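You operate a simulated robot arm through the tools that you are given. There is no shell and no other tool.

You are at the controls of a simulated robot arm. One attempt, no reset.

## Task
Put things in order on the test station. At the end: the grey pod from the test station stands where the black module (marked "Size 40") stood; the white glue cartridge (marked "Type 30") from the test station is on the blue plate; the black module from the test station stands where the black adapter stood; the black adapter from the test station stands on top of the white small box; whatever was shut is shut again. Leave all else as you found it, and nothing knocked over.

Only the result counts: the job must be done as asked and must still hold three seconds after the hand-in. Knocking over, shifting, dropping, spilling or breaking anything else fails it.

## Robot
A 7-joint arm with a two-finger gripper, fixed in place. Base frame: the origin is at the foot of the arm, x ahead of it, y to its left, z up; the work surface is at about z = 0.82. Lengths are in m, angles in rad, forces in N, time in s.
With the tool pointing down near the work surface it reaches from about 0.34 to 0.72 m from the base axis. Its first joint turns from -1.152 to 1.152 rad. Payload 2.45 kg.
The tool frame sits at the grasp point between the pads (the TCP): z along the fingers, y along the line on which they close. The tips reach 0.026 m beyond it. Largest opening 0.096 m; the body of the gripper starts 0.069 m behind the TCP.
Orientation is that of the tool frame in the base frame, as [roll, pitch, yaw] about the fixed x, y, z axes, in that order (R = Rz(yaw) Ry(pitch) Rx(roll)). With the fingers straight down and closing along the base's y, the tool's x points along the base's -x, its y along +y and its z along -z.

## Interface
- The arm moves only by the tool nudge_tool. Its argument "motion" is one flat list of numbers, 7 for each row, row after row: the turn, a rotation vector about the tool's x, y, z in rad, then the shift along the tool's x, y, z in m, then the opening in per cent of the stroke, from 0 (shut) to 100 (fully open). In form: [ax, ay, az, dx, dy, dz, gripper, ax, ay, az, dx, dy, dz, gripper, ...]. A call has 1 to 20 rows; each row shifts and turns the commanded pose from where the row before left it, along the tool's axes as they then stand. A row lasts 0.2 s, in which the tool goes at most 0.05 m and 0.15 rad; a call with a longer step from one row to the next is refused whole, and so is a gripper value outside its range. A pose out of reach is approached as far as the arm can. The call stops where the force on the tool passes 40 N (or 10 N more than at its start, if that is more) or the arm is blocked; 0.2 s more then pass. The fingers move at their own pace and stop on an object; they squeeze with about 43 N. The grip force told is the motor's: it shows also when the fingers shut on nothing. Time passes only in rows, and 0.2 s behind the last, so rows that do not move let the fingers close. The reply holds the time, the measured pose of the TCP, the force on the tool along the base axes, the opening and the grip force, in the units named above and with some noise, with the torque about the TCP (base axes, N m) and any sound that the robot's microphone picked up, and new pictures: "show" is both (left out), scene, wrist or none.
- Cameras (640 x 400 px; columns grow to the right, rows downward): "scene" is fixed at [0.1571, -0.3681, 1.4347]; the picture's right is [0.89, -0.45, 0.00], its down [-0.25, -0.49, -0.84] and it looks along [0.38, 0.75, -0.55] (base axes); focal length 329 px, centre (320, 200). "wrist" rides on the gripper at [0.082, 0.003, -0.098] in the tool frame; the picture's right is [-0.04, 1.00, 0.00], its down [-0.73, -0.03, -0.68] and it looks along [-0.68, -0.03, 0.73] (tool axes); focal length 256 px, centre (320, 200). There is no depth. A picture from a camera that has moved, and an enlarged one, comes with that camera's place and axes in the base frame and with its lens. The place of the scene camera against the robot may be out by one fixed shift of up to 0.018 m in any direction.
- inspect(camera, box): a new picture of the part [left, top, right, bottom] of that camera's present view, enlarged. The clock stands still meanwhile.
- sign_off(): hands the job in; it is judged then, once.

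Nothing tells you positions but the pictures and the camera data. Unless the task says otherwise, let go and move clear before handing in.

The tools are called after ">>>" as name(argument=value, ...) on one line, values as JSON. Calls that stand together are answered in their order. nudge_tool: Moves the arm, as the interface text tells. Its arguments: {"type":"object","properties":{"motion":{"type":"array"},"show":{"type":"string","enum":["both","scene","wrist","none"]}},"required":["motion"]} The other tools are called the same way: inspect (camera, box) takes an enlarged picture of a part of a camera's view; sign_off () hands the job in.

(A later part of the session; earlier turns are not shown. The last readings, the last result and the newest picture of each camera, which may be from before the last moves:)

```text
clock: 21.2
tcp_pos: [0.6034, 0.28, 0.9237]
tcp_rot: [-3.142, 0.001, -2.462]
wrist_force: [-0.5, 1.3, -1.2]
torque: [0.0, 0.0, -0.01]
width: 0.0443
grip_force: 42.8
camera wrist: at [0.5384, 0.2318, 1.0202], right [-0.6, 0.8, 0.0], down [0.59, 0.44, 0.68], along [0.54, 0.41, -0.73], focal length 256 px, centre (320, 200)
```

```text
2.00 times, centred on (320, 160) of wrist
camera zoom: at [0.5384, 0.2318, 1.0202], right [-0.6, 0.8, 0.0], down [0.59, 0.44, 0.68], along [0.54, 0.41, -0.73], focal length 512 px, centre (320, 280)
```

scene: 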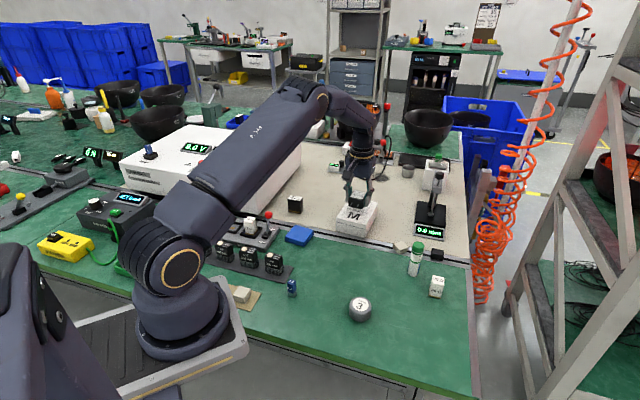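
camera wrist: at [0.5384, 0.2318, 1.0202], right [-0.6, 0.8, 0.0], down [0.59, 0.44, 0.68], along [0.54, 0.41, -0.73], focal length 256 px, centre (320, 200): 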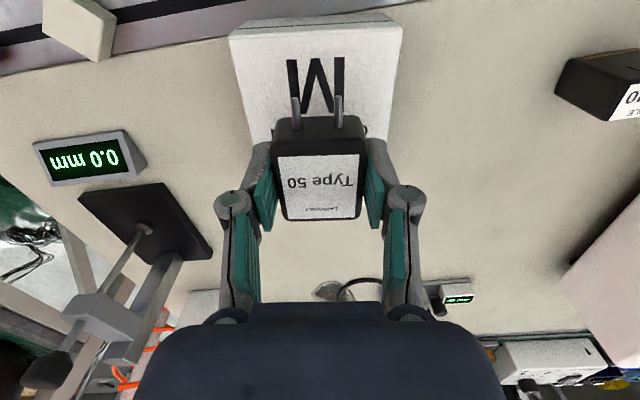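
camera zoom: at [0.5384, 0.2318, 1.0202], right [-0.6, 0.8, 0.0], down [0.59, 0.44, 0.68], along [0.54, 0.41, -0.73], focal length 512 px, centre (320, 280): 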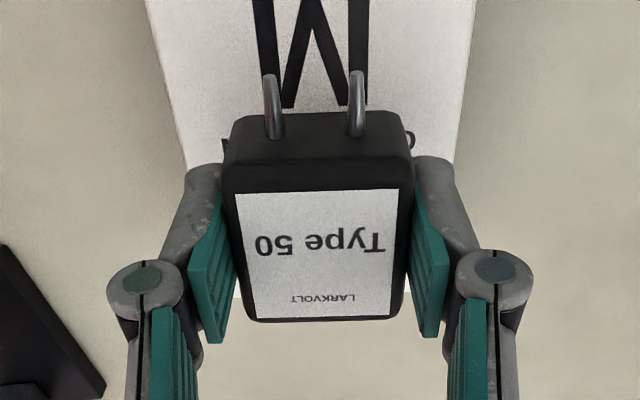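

The adapter is centred over the box, with about 57 mm to each end and 40 mm to each side. I'll lower in small steps, watching for contact.

>>> nudge_tool(motion=[0, 0, 0, 0, 0, 0.005, 0, 0, 0, 0, 0, 0, 0.004, 0, 0, 0, 0, 0, 0, 0.002, 0, 0, 0, 0, 0, 0, 0, 0], show="none")

>>> inspect(camera="scene", box=[325, 170, 385, 225])

```text
clock: 22.2
tcp_pos: [0.6039, 0.2785, 0.9115]
tcp_rot: [3.141, 0.0, -2.461]
wrist_force: [-0.1, -0.7, -1.4]
torque: [0.02, -0.01, -0.03]
width: 0.0439
grip_force: 43.3
```

```text
7.27 times, centred on (355, 198) of scene
camera zoom: at [0.1571, -0.3681, 1.4347], right [0.89, -0.45, 0.0], down [-0.25, -0.49, -0.84], along [0.38, 0.75, -0.55], focal length 2390 px, centre (66, 218)
```

zoom: 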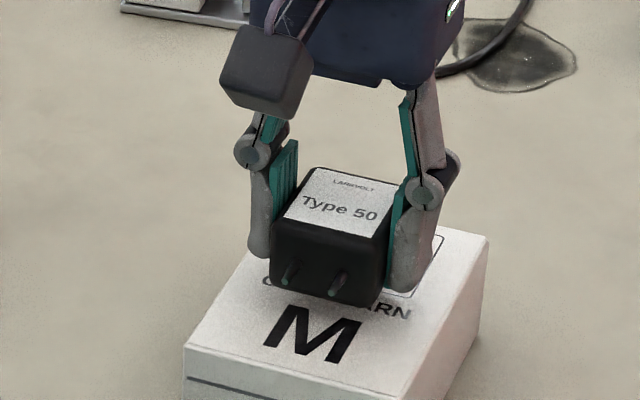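

>>> nudge_tool(motion=[0, 0, 0, 0, 0, 0.002, 0, 0, 0, 0, 0, 0, 0.002, 0, 0, 0, 0, 0, 0, 0.001, 0], show="none")

>>> inspect(camera="scene", box=[325, 170, 385, 225])

```text
clock: 23.0
tcp_pos: [0.6027, 0.2801, 0.9063]
tcp_rot: [3.141, -0.001, -2.464]
wrist_force: [-0.9, -0.4, -0.8]
torque: [0.04, -0.02, 0.02]
width: 0.0439
grip_force: 43.1
```

```text
7.27 times, centred on (355, 198) of scene
camera zoom: at [0.1571, -0.3681, 1.4347], right [0.89, -0.45, 0.0], down [-0.25, -0.49, -0.84], along [0.38, 0.75, -0.55], focal length 2390 px, centre (66, 218)
```

zoom: 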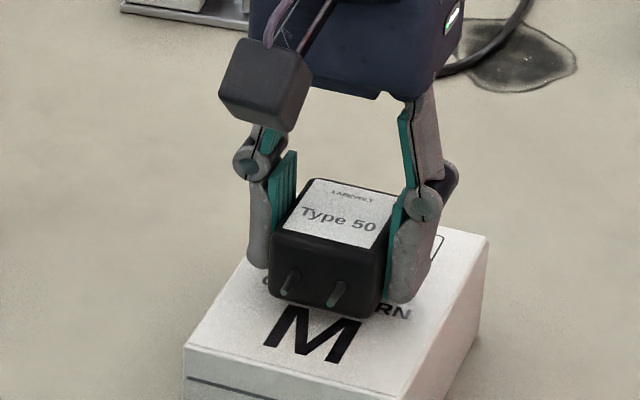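

>>> nudge_tool(motion=[0, 0, 0, 0, 0, 0.001, 0, 0, 0, 0, 0, 0, 0.001, 0, 0, 0, 0, 0, 0, 0.001, 0], show="none")

>>> inspect(camera="scene", box=[325, 170, 385, 225])

```text
clock: 23.8
tcp_pos: [0.6044, 0.2801, 0.9028]
tcp_rot: [3.14, -0.001, -2.464]
wrist_force: [-0.8, -0.9, -1.5]
torque: [-0.02, -0.01, 0.02]
width: 0.0439
grip_force: 43.4
```

```text
7.27 times, centred on (355, 198) of scene
camera zoom: at [0.1571, -0.3681, 1.4347], right [0.89, -0.45, 0.0], down [-0.25, -0.49, -0.84], along [0.38, 0.75, -0.55], focal length 2390 px, centre (66, 218)
```

zoom: 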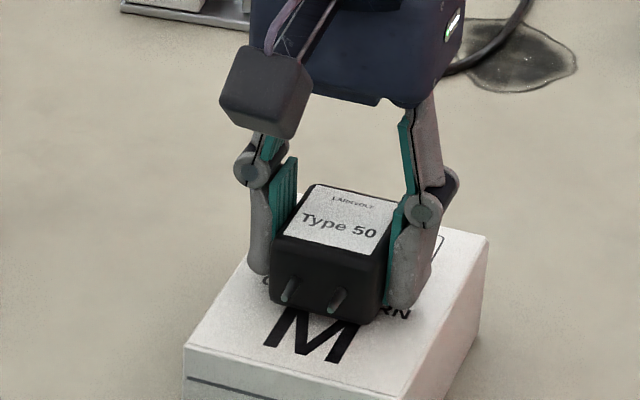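

>>> nudge_tool(motion=[0, 0, 0, 0, 0, 0.001, 0, 0, 0, 0, 0, 0, 0.001, 0, 0, 0, 0, 0, 0, 0, 0], show="none")

>>> inspect(camera="scene", box=[325, 170, 385, 225])

```text
clock: 24.6
tcp_pos: [0.6029, 0.2789, 0.901]
tcp_rot: [3.141, 0.0, -2.463]
wrist_force: [0.7, -1.0, -1.3]
torque: [0.03, -0.02, 0.0]
width: 0.0443
grip_force: 43.6
```

```text
7.27 times, centred on (355, 198) of scene
camera zoom: at [0.1571, -0.3681, 1.4347], right [0.89, -0.45, 0.0], down [-0.25, -0.49, -0.84], along [0.38, 0.75, -0.55], focal length 2390 px, centre (66, 218)
```

zoom: 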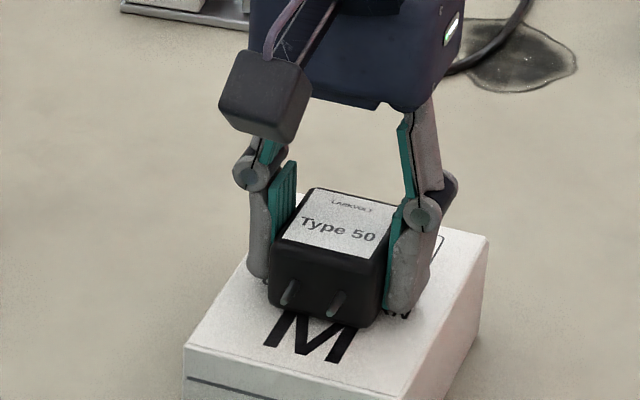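

>>> nudge_tool(motion=[0, 0, 0, 0, 0, 0.001, 0, 0, 0, 0, 0, 0, 0.001, 0, 0, 0, 0, 0, 0, 0, 0], show="none")

>>> inspect(camera="scene", box=[340, 190, 370, 220])

```text
clock: 25.4
tcp_pos: [0.604, 0.2808, 0.8998]
tcp_rot: [3.141, -0.001, -2.462]
wrist_force: [0.6, 0.5, -1.9]
torque: [0.01, 0.0, 0.02]
width: 0.044
grip_force: 42.9
```

```text
13.33 times, centred on (355, 205) of scene
camera zoom: at [0.1571, -0.3681, 1.4347], right [0.89, -0.45, 0.0], down [-0.25, -0.49, -0.84], along [0.38, 0.75, -0.55], focal length 4382 px, centre (-147, 133)
```

zoom: 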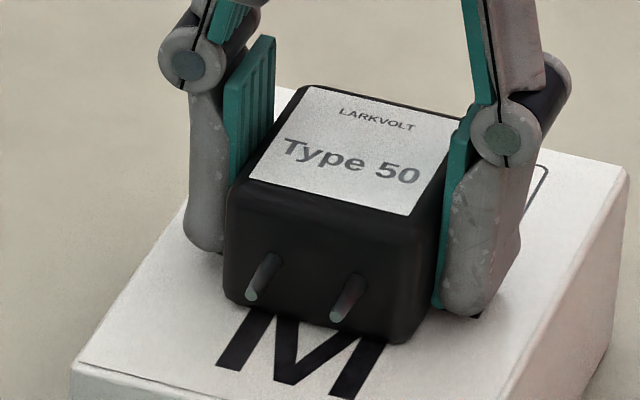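

>>> nudge_tool(motion=[0, 0, 0, 0, 0, 0.001, 0, 0, 0, 0, 0, 0, 0.001, 0, 0, 0, 0, 0, 0, 0, 0], show="none")

>>> inspect(camera="scene", box=[340, 190, 370, 220])

```text
clock: 26.2
tcp_pos: [0.6041, 0.2809, 0.8984]
tcp_rot: [3.141, 0.003, -2.463]
wrist_force: [-5.1, -1.5, 21.2]
torque: [-0.38, 0.59, -0.04]
width: 0.0439
grip_force: 43.3
```

```text
13.33 times, centred on (355, 205) of scene
camera zoom: at [0.1566, -0.3683, 1.4347], right [0.89, -0.45, 0.0], down [-0.25, -0.49, -0.84], along [0.38, 0.75, -0.55], focal length 4382 px, centre (-147, 133)
```

zoom: 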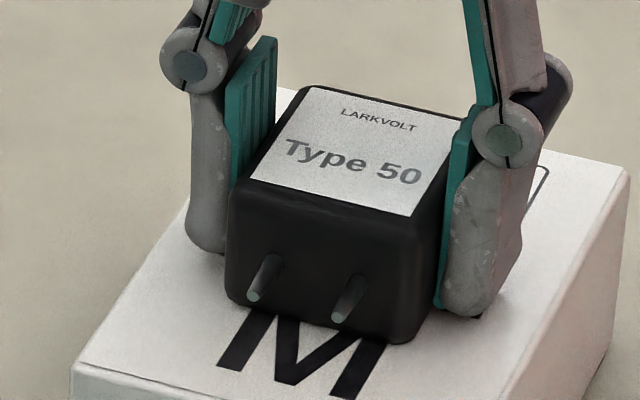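

The adapter is in contact with the box. I'll ease off 1 mm, open, wait, and then retreat straight up.

>>> nudge_tool(motion=[0, 0, 0, 0, 0, -0.001, 0, 0, 0, 0, 0, 0, 0, 0, 0, 0, 0, 0, 0, 0, 60, 0, 0, 0, 0, 0, 0, 80, 0, 0, 0, 0, 0, 0, 80, 0, 0, 0, 0, 0, 0, 80, 0, 0, 0, 0, 0, -0.01, 80, 0, 0, 0, 0, 0, -0.02, 80, 0, 0, 0, 0, 0, -0.03, 80, 0, 0, 0, 0, 0, -0.03, 80, 0, 0, 0, 0, 0, -0.03, 80, 0, 0, 0, 0, 0, 0, 80])

>>> inspect(camera="scene", box=[310, 170, 400, 250])

```text
clock: 28.8
tcp_pos: [0.6039, 0.2801, 1.0188]
tcp_rot: [-3.141, -0.001, -2.461]
wrist_force: [0.2, 0.6, 0.5]
torque: [0.01, 0.01, -0.02]
width: 0.0766
grip_force: 0.0
camera wrist: at [0.5382, 0.2323, 1.1161], right [-0.6, 0.8, 0.0], down [0.59, 0.44, 0.68], along [0.54, 0.41, -0.73], focal length 256 px, centre (320, 200)
```

scene: 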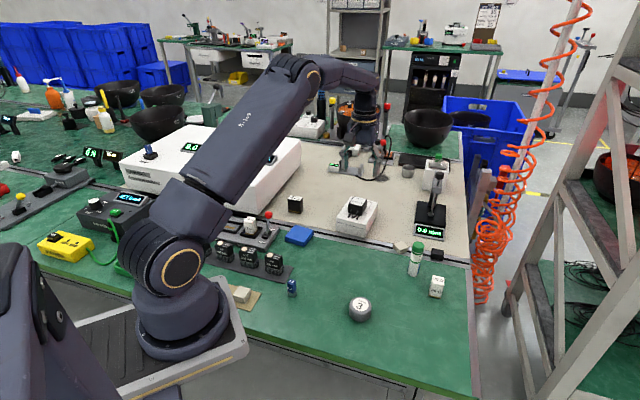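
wrist: 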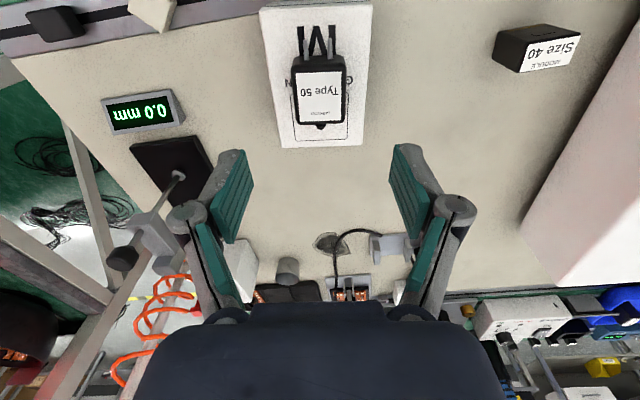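

```text
5.00 times, centred on (355, 210) of scene
camera zoom: at [0.1571, -0.3681, 1.4347], right [0.89, -0.45, 0.0], down [-0.25, -0.49, -0.84], along [0.38, 0.75, -0.55], focal length 1643 px, centre (145, 150)
```

zoom: 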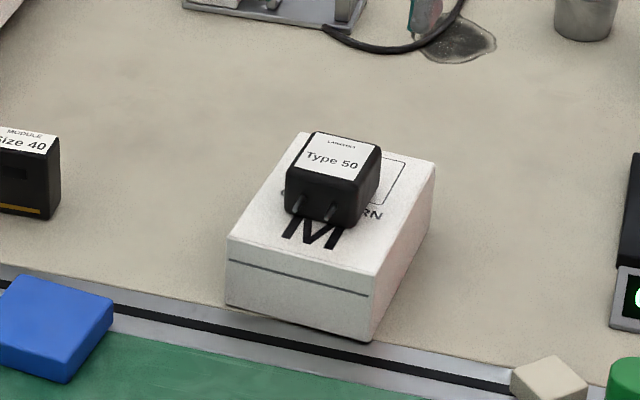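

The adapter stands on the box. Next is the module at about (0.468, 0.425), so I'll move above it for a closer look.

>>> nudge_tool(motion=[0, 0, 0, 0.0048, 0.0247, 0, 80, 0, 0, 0, 0.0048, 0.0247, 0, 80, 0, 0, 0, 0.0048, 0.0247, 0, 80, 0, 0, 0, 0.0048, 0.0247, 0, 80, 0, 0, 0, 0.0048, 0.0247, 0, 80, 0, 0, 0, 0.0048, 0.0247, 0, 80, 0, 0, 0, 0.0048, 0.0247, 0, 80, 0, 0, 0, 0.0048, 0.0247, 0, 80, 0, 0, 0, 0, 0, 0, 80])

>>> inspect(camera="wrist", box=[240, 20, 420, 160])

```text
clock: 30.8
tcp_pos: [0.4488, 0.4109, 1.0194]
tcp_rot: [-3.141, 0.0, -2.463]
wrist_force: [0.4, 0.2, 0.1]
torque: [-0.05, 0.03, 0.02]
width: 0.0768
grip_force: 0.0
camera wrist: at [0.3842, 0.3625, 1.1167], right [-0.6, 0.8, 0.0], down [0.59, 0.44, 0.68], along [0.54, 0.41, -0.73], focal length 256 px, centre (320, 200)
```

scene: 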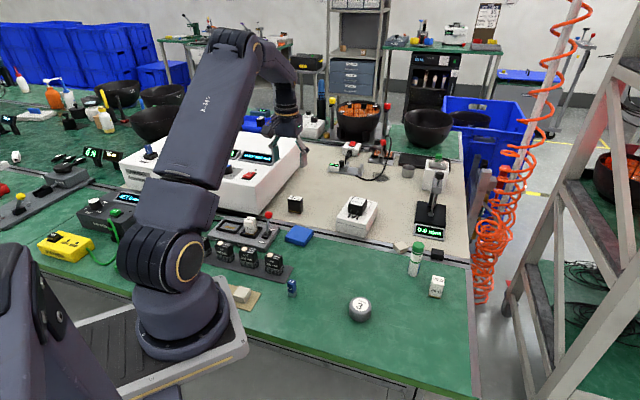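
wrist: 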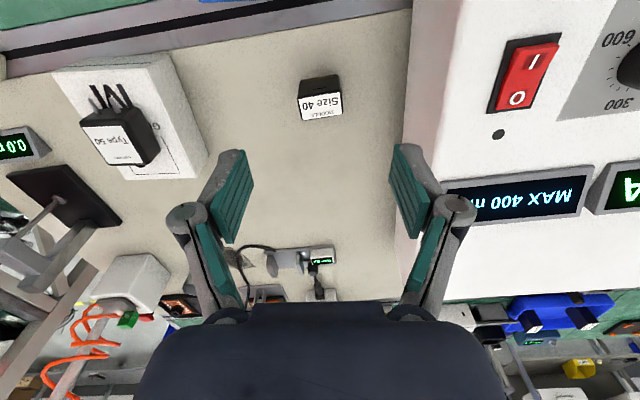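

```text
2.86 times, centred on (330, 90) of wrist
camera zoom: at [0.3842, 0.3625, 1.1167], right [-0.6, 0.8, 0.0], down [0.59, 0.44, 0.68], along [0.54, 0.41, -0.73], focal length 731 px, centre (291, 514)
```

zoom: 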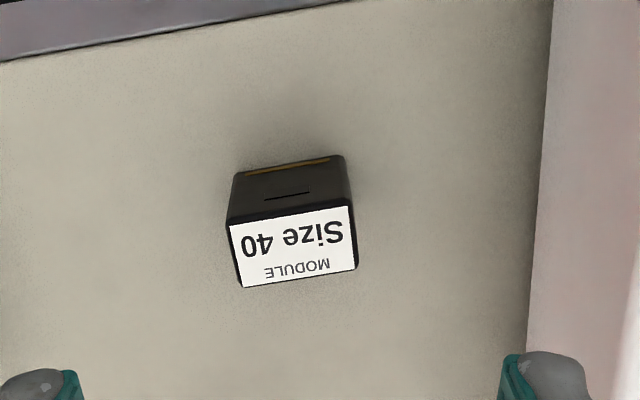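

The module's centre is about (0.468, 0.425) with its long axis at about 136°. The power supply stays about 4 cm clear of the open fingers, so I'll align and go lower.

>>> nudge_tool(motion=[0, 0, 0, -0.012, -0.0003, 0.015, 80, 0, 0, 0, -0.012, -0.0003, 0.02, 80, 0, 0, -0.124, 0, 0, 0.02, 80, 0, 0, 0, 0, 0, 0.014, 80, 0, 0, 0, 0, 0, 0, 80])

>>> inspect(camera="wrist", box=[220, 40, 420, 200])

>>> inspect(camera="scene", box=[250, 140, 340, 240])

```text
clock: 32.0
tcp_pos: [0.4685, 0.4246, 0.9484]
tcp_rot: [3.141, -0.001, -2.337]
wrist_force: [-0.6, -0.2, -0.2]
torque: [0.01, -0.04, -0.01]
width: 0.0768
grip_force: 0.2
camera wrist: at [0.4103, 0.3687, 1.0476], right [-0.69, 0.72, 0.0], down [0.53, 0.51, 0.68], along [0.49, 0.47, -0.73], focal length 256 px, centre (320, 200)
```

scene: 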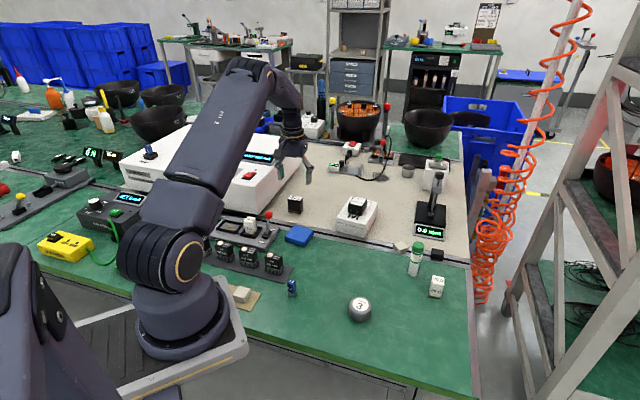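
wrist: 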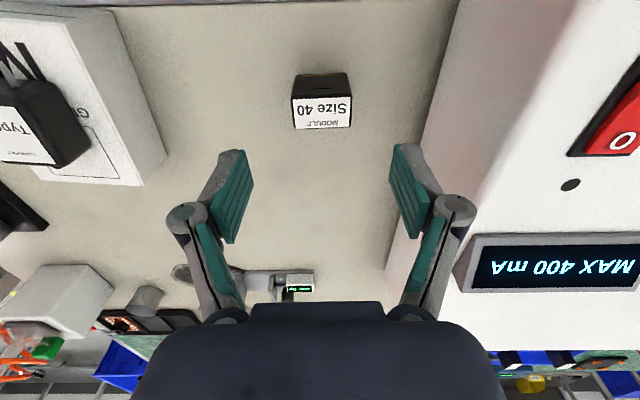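

```text
2.50 times, centred on (320, 120) of wrist
camera zoom: at [0.4103, 0.3687, 1.0476], right [-0.69, 0.72, 0.0], down [0.53, 0.51, 0.68], along [0.49, 0.47, -0.73], focal length 640 px, centre (320, 400)
```

zoom: 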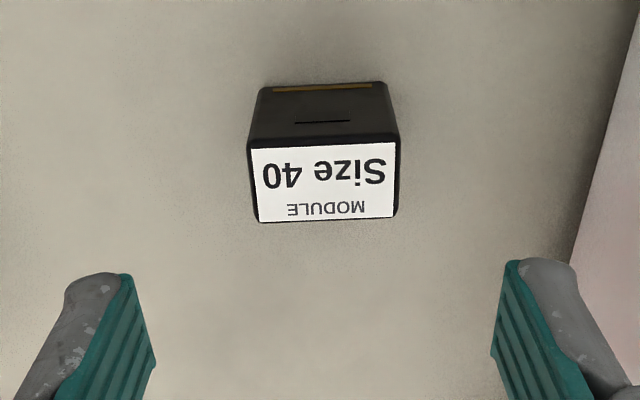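

```text
4.00 times, centred on (295, 190) of scene
camera zoom: at [0.1571, -0.3681, 1.4347], right [0.89, -0.45, 0.0], down [-0.25, -0.49, -0.84], along [0.38, 0.75, -0.55], focal length 1315 px, centre (420, 240)
```

zoom: 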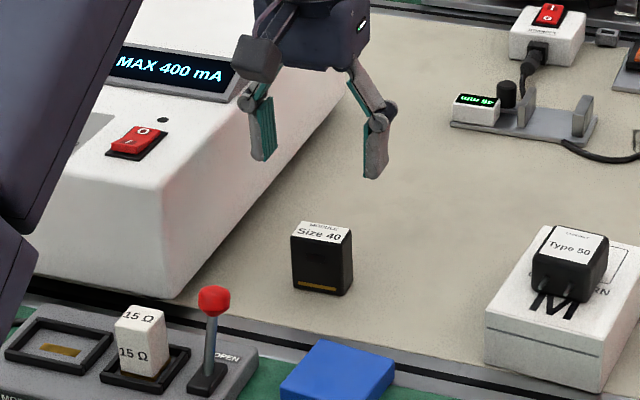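

Aligned over the module. I'll lower, close on it and check.

>>> nudge_tool(motion=[0, 0, 0, 0, 0, 0.018, 80, 0, 0, 0, 0, 0, 0.018, 80, 0, 0, 0, 0, 0, 0.018, 80, 0, 0, 0, 0, 0, 0.018, 80, 0, 0, 0, 0, 0, 0.014, 80, 0, 0, 0, 0, 0, 0.009, 80, 0, 0, 0, 0, 0, 0, 80])

>>> inspect(camera="wrist", box=[200, 80, 440, 260])

>>> inspect(camera="scene", box=[260, 160, 330, 230])

```text
clock: 33.6
tcp_pos: [0.4687, 0.4241, 0.8549]
tcp_rot: [-3.141, 0.001, -2.34]
wrist_force: [0.5, 0.9, -0.1]
torque: [-0.01, -0.01, 0.01]
width: 0.0768
grip_force: 0.1
camera wrist: at [0.4098, 0.3682, 0.9525], right [-0.69, 0.72, 0.0], down [0.53, 0.51, 0.68], along [0.49, 0.47, -0.73], focal length 256 px, centre (320, 200)
```

scene: 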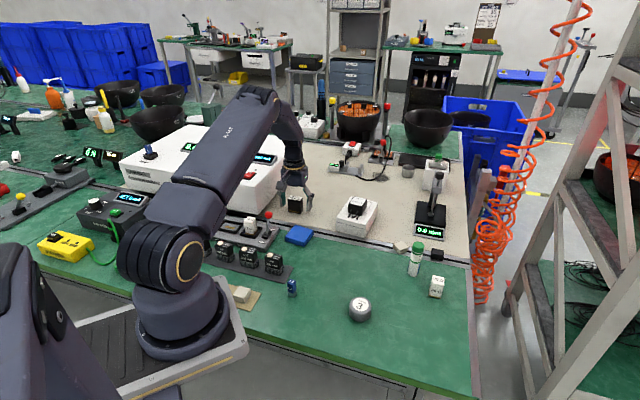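
wrist: 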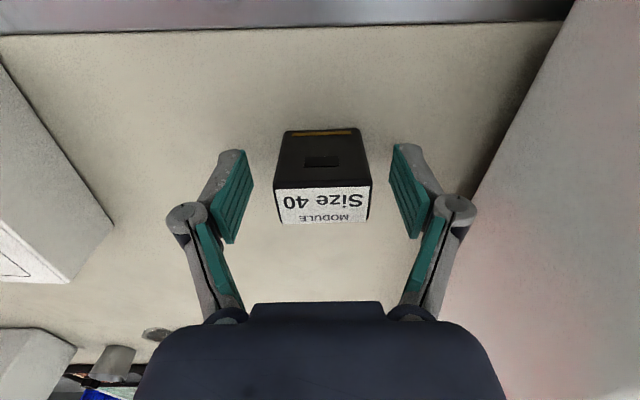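

```text
2.22 times, centred on (320, 170) of wrist
camera zoom: at [0.4098, 0.3682, 0.9525], right [-0.69, 0.72, 0.0], down [0.53, 0.51, 0.68], along [0.49, 0.47, -0.73], focal length 569 px, centre (320, 267)
```

zoom: 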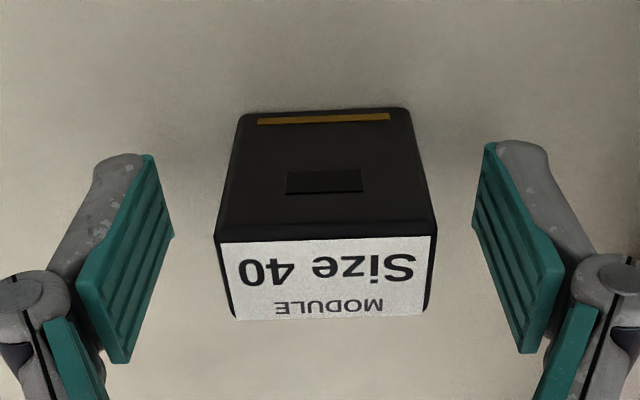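

```text
5.71 times, centred on (295, 195) of scene
camera zoom: at [0.1571, -0.3681, 1.4347], right [0.89, -0.45, 0.0], down [-0.25, -0.49, -0.84], along [0.38, 0.75, -0.55], focal length 1878 px, centre (463, 229)
```

zoom: 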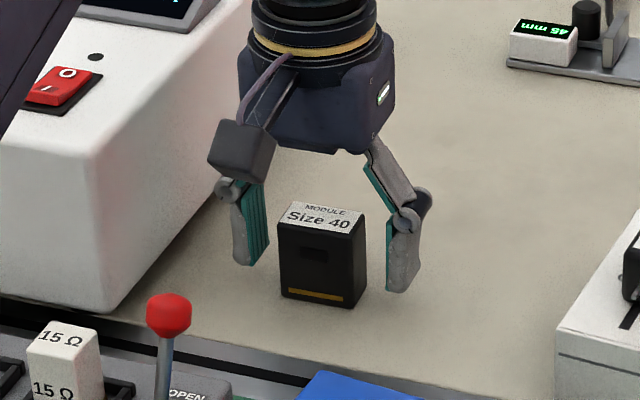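

>>> nudge_tool(motion=[0, 0, 0, 0, 0, 0.0025, 80, 0, 0, 0, 0, 0, 0, 0, 0, 0, 0, 0, 0, 0, 0, 0, 0, 0, 0, 0, 0, 0, 0, 0, 0, 0, 0, 0, 0, 0, 0, 0, 0, 0, 0, 0, 0, 0, 0, 0, 0, 0, 0, 0, 0, 0, 0, -0.002, 0, 0, 0, 0, 0, 0, -0.004, 0, 0, 0, 0, 0, 0, -0.004, 0, 0, 0, 0, 0, 0, -0.004, 0, 0, 0, 0, 0, 0, 0, 0])

>>> inspect(camera="scene", box=[260, 160, 330, 230])

```text
refused: motion must hold 7 numbers for each row
```

```text
5.71 times, centred on (295, 195) of scene
camera zoom: at [0.1571, -0.3681, 1.4347], right [0.89, -0.45, 0.0], down [-0.25, -0.49, -0.84], along [0.38, 0.75, -0.55], focal length 1878 px, centre (463, 229)
```

zoom: 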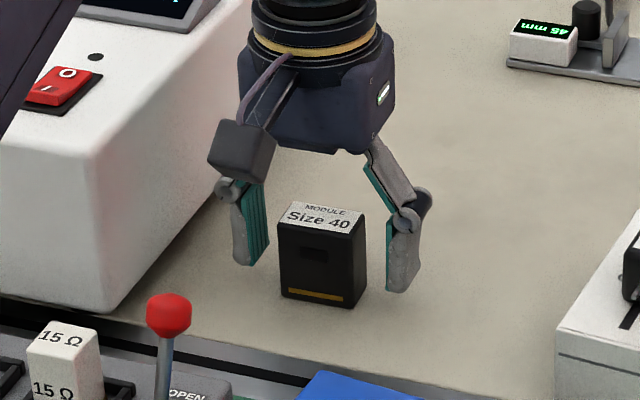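

The command was refused because I miscounted the row length, so nothing moved. I'm resending the close and slow lift.

>>> nudge_tool(motion=[0, 0, 0, 0, 0, 0.0025, 80, 0, 0, 0, 0, 0, 0, 0, 0, 0, 0, 0, 0, 0, 0, 0, 0, 0, 0, 0, 0, 0, 0, 0, 0, 0, 0, 0, 0, 0, 0, 0, 0, 0, 0, 0, 0, 0, 0, 0, 0, 0, 0, 0, 0, 0, 0, 0, -0.002, 0, 0, 0, 0, 0, 0, -0.004, 0, 0, 0, 0, 0, 0, -0.004, 0, 0, 0, 0, 0, 0, -0.004, 0, 0, 0, 0, 0, 0, 0, 0])

>>> inspect(camera="scene", box=[260, 160, 330, 230])

```text
clock: 36.2
tcp_pos: [0.4683, 0.4237, 0.8653]
tcp_rot: [-3.141, -0.002, -2.339]
wrist_force: [0.6, -0.1, -0.3]
torque: [0.0, 0.0, -0.02]
width: 0.0427
grip_force: 43.0
camera wrist: at [0.4096, 0.3684, 0.964], right [-0.69, 0.72, 0.0], down [0.53, 0.51, 0.68], along [0.49, 0.47, -0.73], focal length 256 px, centre (320, 200)
```

scene: 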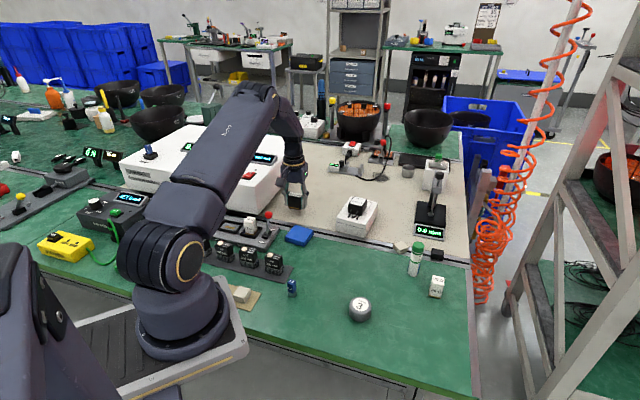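
wrist: 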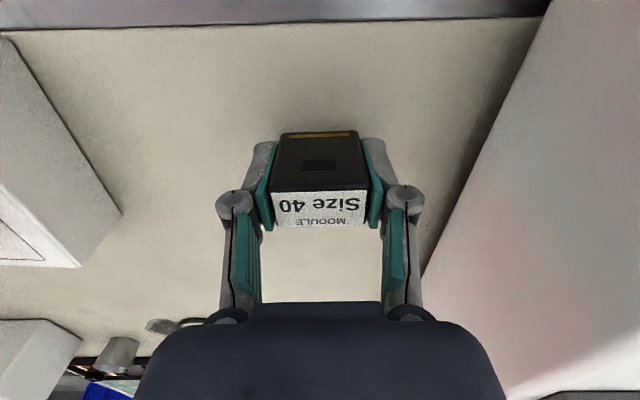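

```text
5.71 times, centred on (295, 195) of scene
camera zoom: at [0.1571, -0.3681, 1.4347], right [0.89, -0.45, 0.0], down [-0.25, -0.49, -0.84], along [0.38, 0.75, -0.55], focal length 1878 px, centre (463, 229)
```

zoom: 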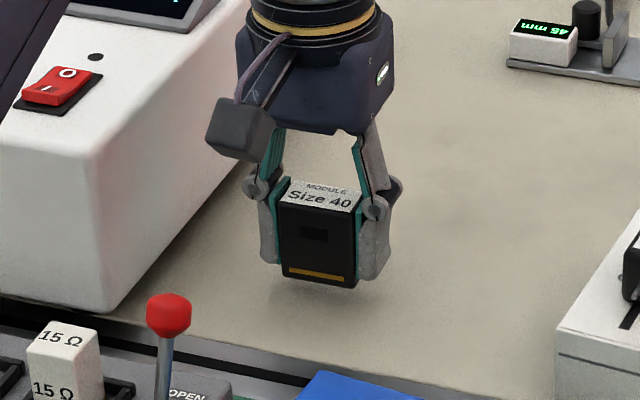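

The module is held cleanly. I'll lift it gently to a safe height.

>>> nudge_tool(motion=[0, 0, 0, 0, 0, -0.006, 0, 0, 0, 0, 0, 0, -0.009, 0, 0, 0, 0, 0, 0, -0.012, 0, 0, 0, 0, 0, 0, -0.012, 0, 0, 0, 0, 0, 0, -0.012, 0, 0, 0, 0, 0, 0, -0.012, 0, 0, 0, 0, 0, 0, -0.012, 0, 0, 0, 0, 0, 0, -0.012, 0, 0, 0, 0, 0, 0, -0.012, 0, 0, 0, 0, 0, 0, -0.012, 0, 0, 0, 0, 0, 0, -0.012, 0, 0, 0, 0, 0, 0, -0.012, 0, 0, 0, 0, 0, 0, -0.006, 0, 0, 0, 0, 0, 0, 0, 0])

```text
clock: 39.2
tcp_pos: [0.4691, 0.4253, 1.0081]
tcp_rot: [3.141, 0.001, -2.34]
wrist_force: [-0.7, 0.4, -0.2]
torque: [0.01, 0.0, 0.0]
width: 0.0429
grip_force: 42.7
camera wrist: at [0.4097, 0.3688, 1.1054], right [-0.69, 0.72, 0.0], down [0.53, 0.51, 0.68], along [0.49, 0.47, -0.73], focal length 256 px, centre (320, 200)
```

scene: 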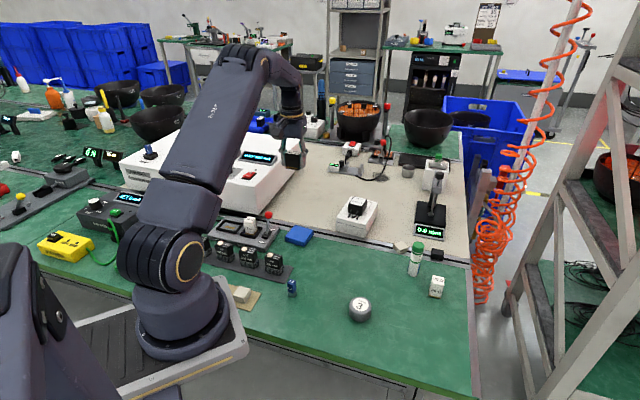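
wrist: 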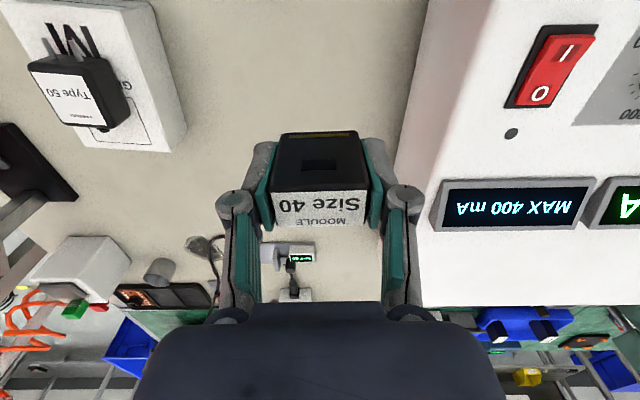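

Now I'll carry the module over the blue plate to the adapter's old place, about (0.4555, 0.1285).

>>> nudge_tool(motion=[0, 0, 0, 0.006, -0.0053, 0, 0, 0, 0, 0, 0.01, -0.0088, 0, 0, 0, 0, 0, 0.0114, -0.0101, 0, 0, 0, 0, 0, 0.0114, -0.0101, 0, 0, 0, 0, 0, 0.0114, -0.0101, 0, 0, 0, 0, 0, 0.0114, -0.0101, 0, 0, 0, 0, 0, 0.0114, -0.0101, 0, 0, 0, 0, 0, 0.0114, -0.0101, 0, 0, 0, 0, 0, 0.0114, -0.0101, 0, 0, 0, 0, 0, 0.0114, -0.0101, 0, 0, 0, 0, 0, 0.0114, -0.0101, 0, 0, 0, 0, 0, 0.0114, -0.0101, 0, 0, 0, 0, 0, 0.0114, -0.0101, 0, 0, 0, 0, 0, 0.0114, -0.0101, 0, 0, 0, 0, 0, 0.0114, -0.0101, 0, 0, 0, 0, 0, 0.0114, -0.0101, 0, 0, 0, 0, 0, 0.0114, -0.0101, 0, 0, 0, 0, 0, 0.0114, -0.0101, 0, 0, 0, 0, 0, 0.0114, -0.0101, 0, 0, 0, 0, 0, 0.0118, -0.0106, 0, 0])

```text
clock: 43.4
tcp_pos: [0.4571, 0.1278, 1.0078]
tcp_rot: [3.141, 0.001, -2.337]
wrist_force: [0.0, -0.3, -0.7]
torque: [-0.02, 0.03, 0.03]
width: 0.0432
grip_force: 42.6
camera wrist: at [0.3976, 0.0724, 1.1049], right [-0.69, 0.72, 0.0], down [0.53, 0.51, 0.68], along [0.49, 0.47, -0.73], focal length 256 px, centre (320, 200)
```

scene: 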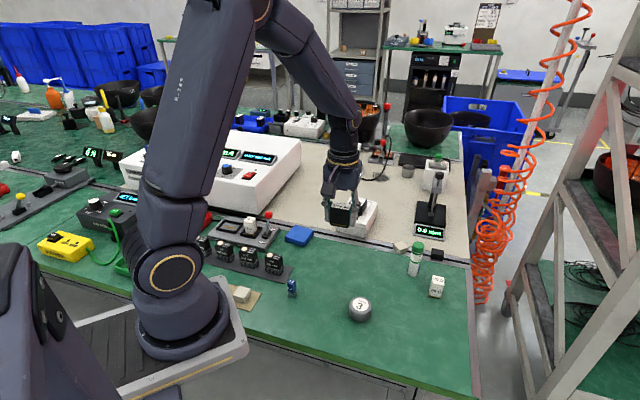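
wrist: 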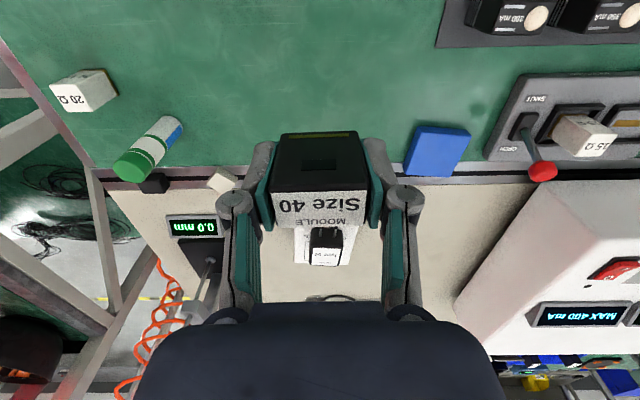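

>>> nudge_tool(motion=[0, 0, 0, 0, 0, 0.006, 0, 0, 0, 0, 0, 0, 0.011, 0, 0, 0, 0, 0, 0, 0.0115, 0, 0, 0, 0, 0, 0, 0.0115, 0, 0, 0, 0, 0, 0, 0.0115, 0, 0, 0, 0, 0, 0, 0.0115, 0, 0, 0, 0, 0, 0, 0.0115, 0, 0, 0, 0, 0, 0, 0.0115, 0, 0, 0, 0, 0, 0, 0.0115, 0, 0, 0, 0, 0, 0, 0.0115, 0, 0, 0, 0, 0, 0, 0.0115, 0, 0, 0, 0, 0, 0, 0.0115, 0, 0, 0, 0, 0, 0, 0.01, 0, 0, 0, 0, 0, 0, 0.006, 0, 0, 0, 0, 0, 0, 0, 0], show="none")

>>> inspect(camera="scene", box=[305, 235, 375, 290])

```text
clock: 46.6
tcp_pos: [0.4568, 0.1293, 0.8576]
tcp_rot: [-3.141, 0.0, -2.338]
wrist_force: [-0.7, -0.3, 0.3]
torque: [0.0, 0.05, -0.01]
width: 0.043
grip_force: 42.4
```

```text
7.27 times, centred on (340, 262) of scene
camera zoom: at [0.1571, -0.3681, 1.4347], right [0.89, -0.45, 0.0], down [-0.25, -0.49, -0.84], along [0.38, 0.75, -0.55], focal length 2390 px, centre (174, -254)
```

zoom: 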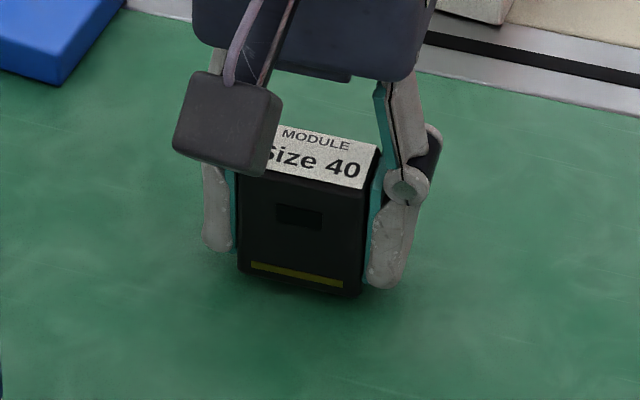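

>>> nudge_tool(motion=[0, 0, 0, 0, 0, 0.001, 0, 0, 0, 0, 0, 0, 0.001, 0, 0, 0, 0, 0, 0, 0.001, 0], show="none")

>>> inspect(camera="scene", box=[305, 235, 375, 290])

```text
clock: 47.4
tcp_pos: [0.456, 0.1279, 0.8551]
tcp_rot: [3.142, 0.001, -2.339]
wrist_force: [-0.5, -0.4, -1.2]
torque: [0.02, -0.03, -0.01]
width: 0.0429
grip_force: 42.9
```

```text
7.27 times, centred on (340, 262) of scene
camera zoom: at [0.1571, -0.3681, 1.4347], right [0.89, -0.45, 0.0], down [-0.25, -0.49, -0.84], along [0.38, 0.75, -0.55], focal length 2390 px, centre (174, -254)
```

zoom: 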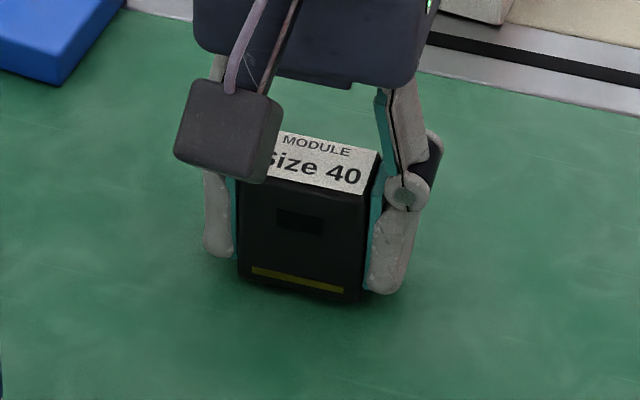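

>>> nudge_tool(motion=[0, 0, 0, 0, 0, 0.001, 0, 0, 0, 0, 0, 0, 0.001, 0, 0, 0, 0, 0, 0, 0, 0], show="none")

```text
clock: 48.2
tcp_pos: [0.456, 0.1285, 0.8543]
tcp_rot: [3.141, 0.0, -2.339]
wrist_force: [-0.6, -0.4, -0.5]
torque: [-0.03, -0.02, -0.01]
width: 0.0427
grip_force: 43.0
```

>>> nudge_tool(motion=[0, 0, 0, 0, 0, 0.001, 0, 0, 0, 0, 0, 0, 0, 0], show="none")

```text
clock: 48.8
tcp_pos: [0.4574, 0.1282, 0.8545]
tcp_rot: [-3.14, 0.0, -2.339]
wrist_force: [0.4, -0.3, -0.6]
torque: [-0.03, -0.02, 0.0]
width: 0.0429
grip_force: 42.7
```

>>> nudge_tool(motion=[0, 0, 0, 0, 0, 0.001, 0, 0, 0, 0, 0, 0, 0, 0], show="none")

```text
clock: 49.4
tcp_pos: [0.4562, 0.1288, 0.8513]
tcp_rot: [3.14, -0.001, -2.337]
wrist_force: [-0.9, -1.5, 3.9]
torque: [-0.06, -0.01, -0.01]
width: 0.0433
grip_force: 42.9
```

Light contact with the table. I'll release, wait, and go straight up.

>>> nudge_tool(motion=[0, 0, 0, 0, 0, 0, 60, 0, 0, 0, 0, 0, 0, 80, 0, 0, 0, 0, 0, 0, 80, 0, 0, 0, 0, 0, 0, 80, 0, 0, 0, 0, 0, 0, 80, 0, 0, 0, 0, 0, -0.01, 80, 0, 0, 0, 0, 0, -0.02, 80, 0, 0, 0, 0, 0, -0.03, 80, 0, 0, 0, 0, 0, -0.03, 80, 0, 0, 0, 0, 0, -0.03, 80, 0, 0, 0, 0, 0, -0.03, 80, 0, 0, 0, 0, 0, 0, 80])

>>> inspect(camera="scene", box=[305, 235, 385, 325])

>>> inspect(camera="wrist", box=[220, 20, 420, 160])

```text
clock: 52.0
tcp_pos: [0.4569, 0.1269, 1.0022]
tcp_rot: [3.141, 0.001, -2.338]
wrist_force: [-0.6, 0.2, -0.5]
torque: [0.03, 0.03, -0.02]
width: 0.0769
grip_force: 0.0
camera wrist: at [0.3977, 0.072, 1.1001], right [-0.69, 0.72, 0.0], down [0.53, 0.51, 0.68], along [0.49, 0.47, -0.73], focal length 256 px, centre (320, 200)
```

scene: 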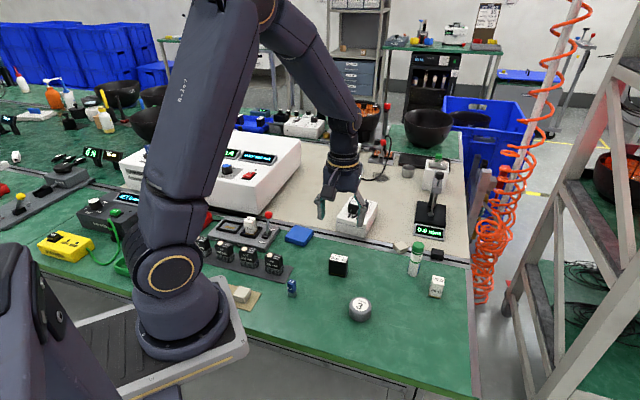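
wrist: 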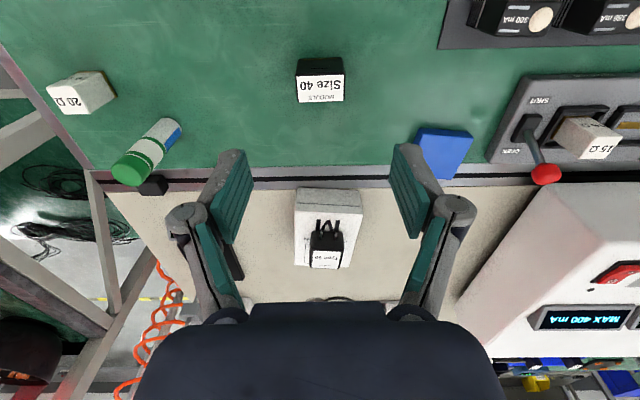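

```text
4.44 times, centred on (345, 280) of scene
camera zoom: at [0.1571, -0.3681, 1.4347], right [0.89, -0.45, 0.0], down [-0.25, -0.49, -0.84], along [0.38, 0.75, -0.55], focal length 1461 px, centre (209, -156)
```

zoom: 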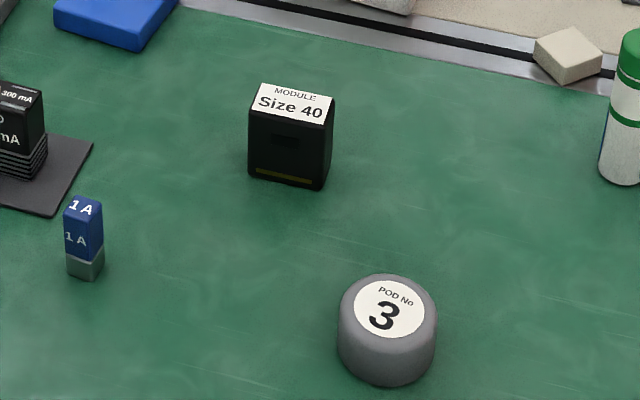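

```text
2.86 times, centred on (320, 90) of wrist
camera zoom: at [0.3977, 0.072, 1.1001], right [-0.69, 0.72, 0.0], down [0.53, 0.51, 0.68], along [0.49, 0.47, -0.73], focal length 731 px, centre (320, 514)
```

zoom: 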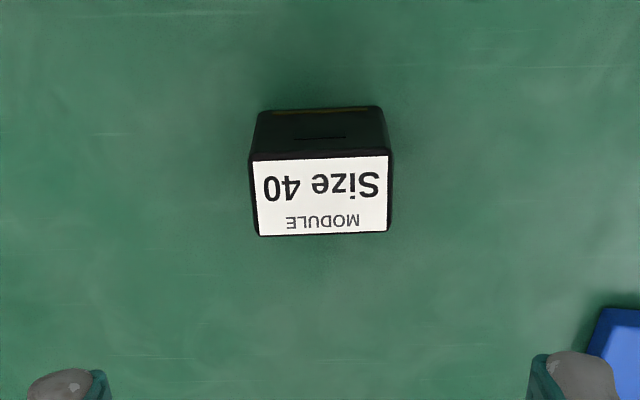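

The module stands on the adapter's old spot. Next is the pod near (0.436, 0.004), and I'll move above it.

>>> nudge_tool(motion=[0, 0, 0, 0.0206, -0.014, 0, 80, 0, 0, 0, 0.0206, -0.014, 0, 80, 0, 0, 0, 0.0206, -0.014, 0, 90, 0, 0, 0, 0.0206, -0.014, 0, 90, 0, 0, 0, 0.0206, -0.014, 0.02, 90, 0, 0, 0, 0, 0, 0.02, 90, 0, 0, 0, 0, 0, 0, 90])

>>> inspect(camera="wrist", box=[220, 40, 420, 180])

```text
clock: 53.6
tcp_pos: [0.4356, 0.0055, 0.9611]
tcp_rot: [-3.141, -0.001, -2.336]
wrist_force: [0.3, 0.4, 0.0]
torque: [0.03, 0.0, 0.01]
width: 0.0864
grip_force: 0.0
camera wrist: at [0.376, -0.0503, 1.0599], right [-0.69, 0.72, 0.0], down [0.53, 0.51, 0.68], along [0.49, 0.47, -0.73], focal length 256 px, centre (320, 200)
```

scene: 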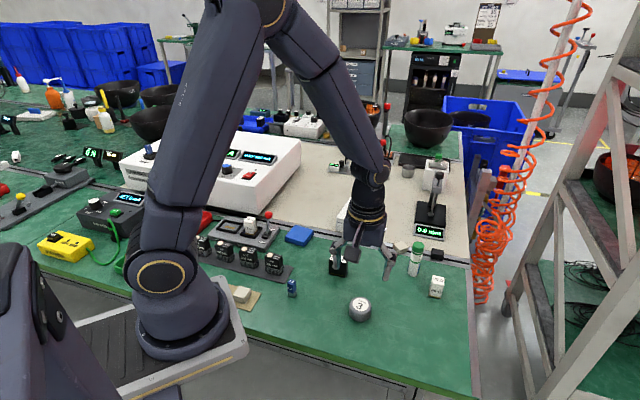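
wrist: 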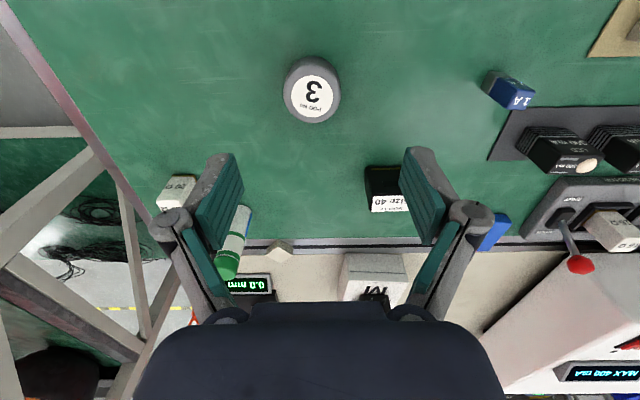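

```text
2.86 times, centred on (320, 110) of wrist
camera zoom: at [0.376, -0.0503, 1.0599], right [-0.69, 0.72, 0.0], down [0.53, 0.51, 0.68], along [0.49, 0.47, -0.73], focal length 731 px, centre (320, 457)
```

zoom: 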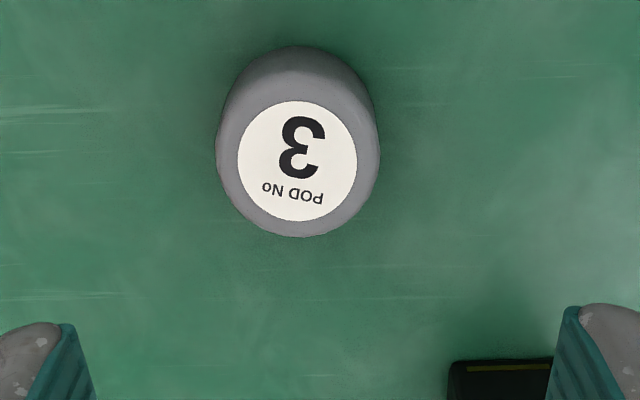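

Triangulation puts the pod at (0.4386, 0.000), with its top at about 0.85. I'll centre over it and lower.

>>> nudge_tool(motion=[0, 0, 0, 0.002, -0.0065, 0.014, 90, 0, 0, 0, 0, 0, 0.02, 90, 0, 0, 0, 0, 0, 0.02, 90, 0, 0, 0, 0, 0, 0.02, 90, 0, 0, 0, 0, 0, 0.016, 90, 0, 0, 0, 0, 0, 0.012, 90, 0, 0, 0, 0, 0, 0, 90])

>>> inspect(camera="wrist", box=[180, 80, 460, 270])

>>> inspect(camera="scene", box=[320, 240, 400, 330])

```text
clock: 55.2
tcp_pos: [0.4378, -0.0011, 0.8608]
tcp_rot: [3.141, 0.001, -2.339]
wrist_force: [-0.2, 0.2, 0.1]
torque: [0.03, -0.02, -0.02]
width: 0.0862
grip_force: 0.1
camera wrist: at [0.3792, -0.0561, 0.9581], right [-0.69, 0.72, 0.0], down [0.53, 0.51, 0.68], along [0.49, 0.47, -0.73], focal length 256 px, centre (320, 200)
```

scene: 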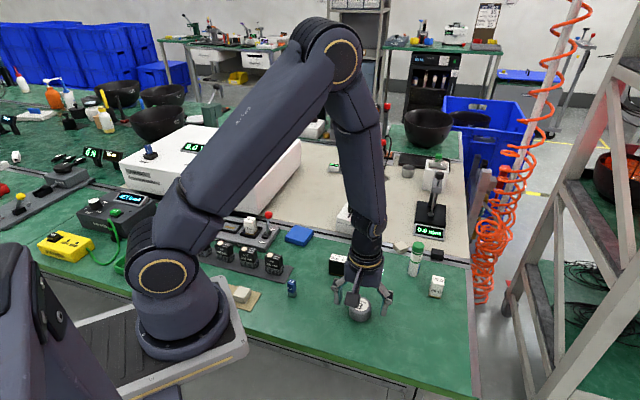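
wrist: 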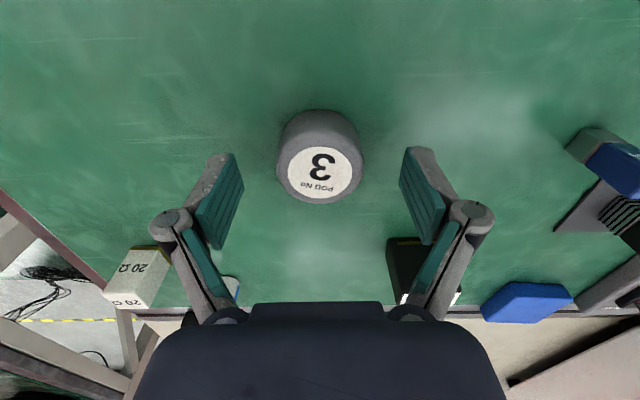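

```text
2.11 times, centred on (320, 175) of wrist
camera zoom: at [0.3792, -0.0561, 0.9581], right [-0.69, 0.72, 0.0], down [0.53, 0.51, 0.68], along [0.49, 0.47, -0.73], focal length 539 px, centre (320, 253)
```

zoom: 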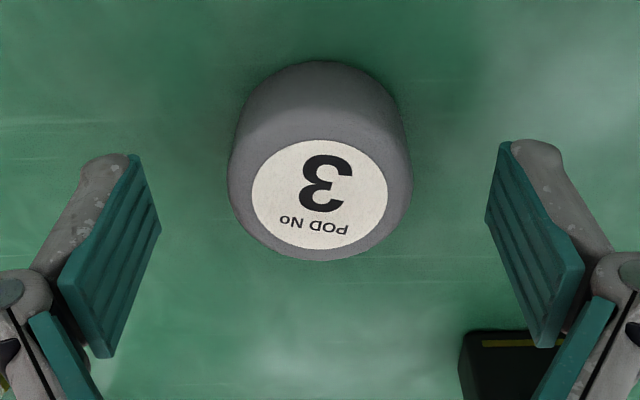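

```text
4.44 times, centred on (360, 285) of scene
camera zoom: at [0.1571, -0.3681, 1.4347], right [0.89, -0.45, 0.0], down [-0.25, -0.49, -0.84], along [0.38, 0.75, -0.55], focal length 1461 px, centre (142, -178)
```

zoom: 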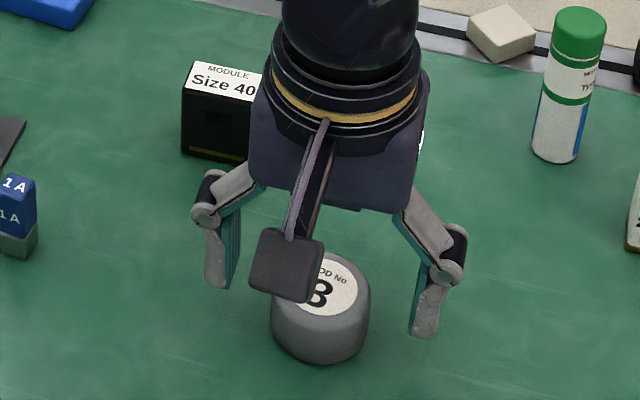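

Well centred. I'll lower the last 11 mm, close, and lift gently.

>>> nudge_tool(motion=[0, 0, 0, 0, 0, 0.004, 90, 0, 0, 0, 0, 0, 0.004, 90, 0, 0, 0, 0, 0, 0.003, 90, 0, 0, 0, 0, 0, 0, 0, 0, 0, 0, 0, 0, 0, 0, 0, 0, 0, 0, 0, 0, 0, 0, 0, 0, 0, 0, 0, 0, 0, 0, 0, 0, 0, 0, 0, 0, 0, 0, 0, 0, 0, 0, 0, 0, 0, 0, 0, 0, 0, 0, 0, 0, 0, 0, -0.002, 0, 0, 0, 0, 0, 0, -0.004, 0, 0, 0, 0, 0, 0, -0.004, 0, 0, 0, 0, 0, 0, -0.004, 0, 0, 0, 0, 0, 0, 0, 0])

>>> inspect(camera="scene", box=[320, 240, 400, 330])

```text
clock: 58.4
tcp_pos: [0.4381, 0.0001, 0.8633]
tcp_rot: [3.141, 0.001, -2.338]
wrist_force: [0.7, -0.1, -0.6]
torque: [0.02, 0.0, 0.03]
width: 0.0463
grip_force: 42.7
camera wrist: at [0.3798, -0.056, 0.9613], right [-0.69, 0.72, 0.0], down [0.53, 0.51, 0.68], along [0.49, 0.47, -0.73], focal length 256 px, centre (320, 200)
```

scene: 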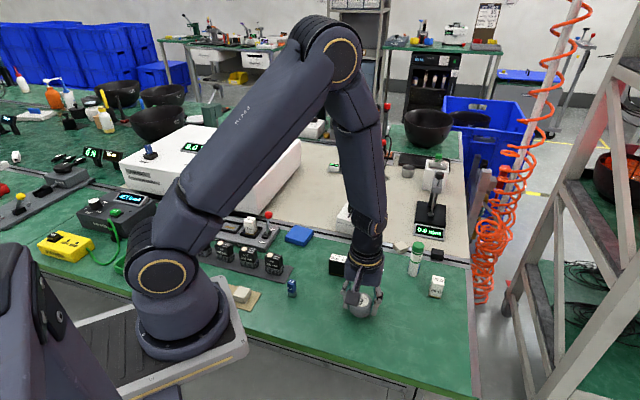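
wrist: 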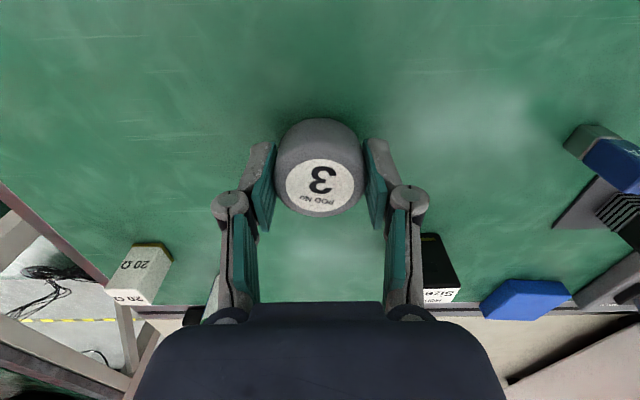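

```text
4.44 times, centred on (360, 285) of scene
camera zoom: at [0.1571, -0.3681, 1.4347], right [0.89, -0.45, 0.0], down [-0.25, -0.49, -0.84], along [0.38, 0.75, -0.55], focal length 1461 px, centre (142, -178)
```

zoom: 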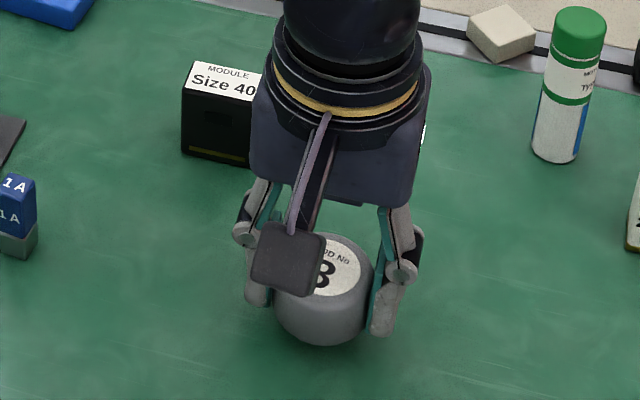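

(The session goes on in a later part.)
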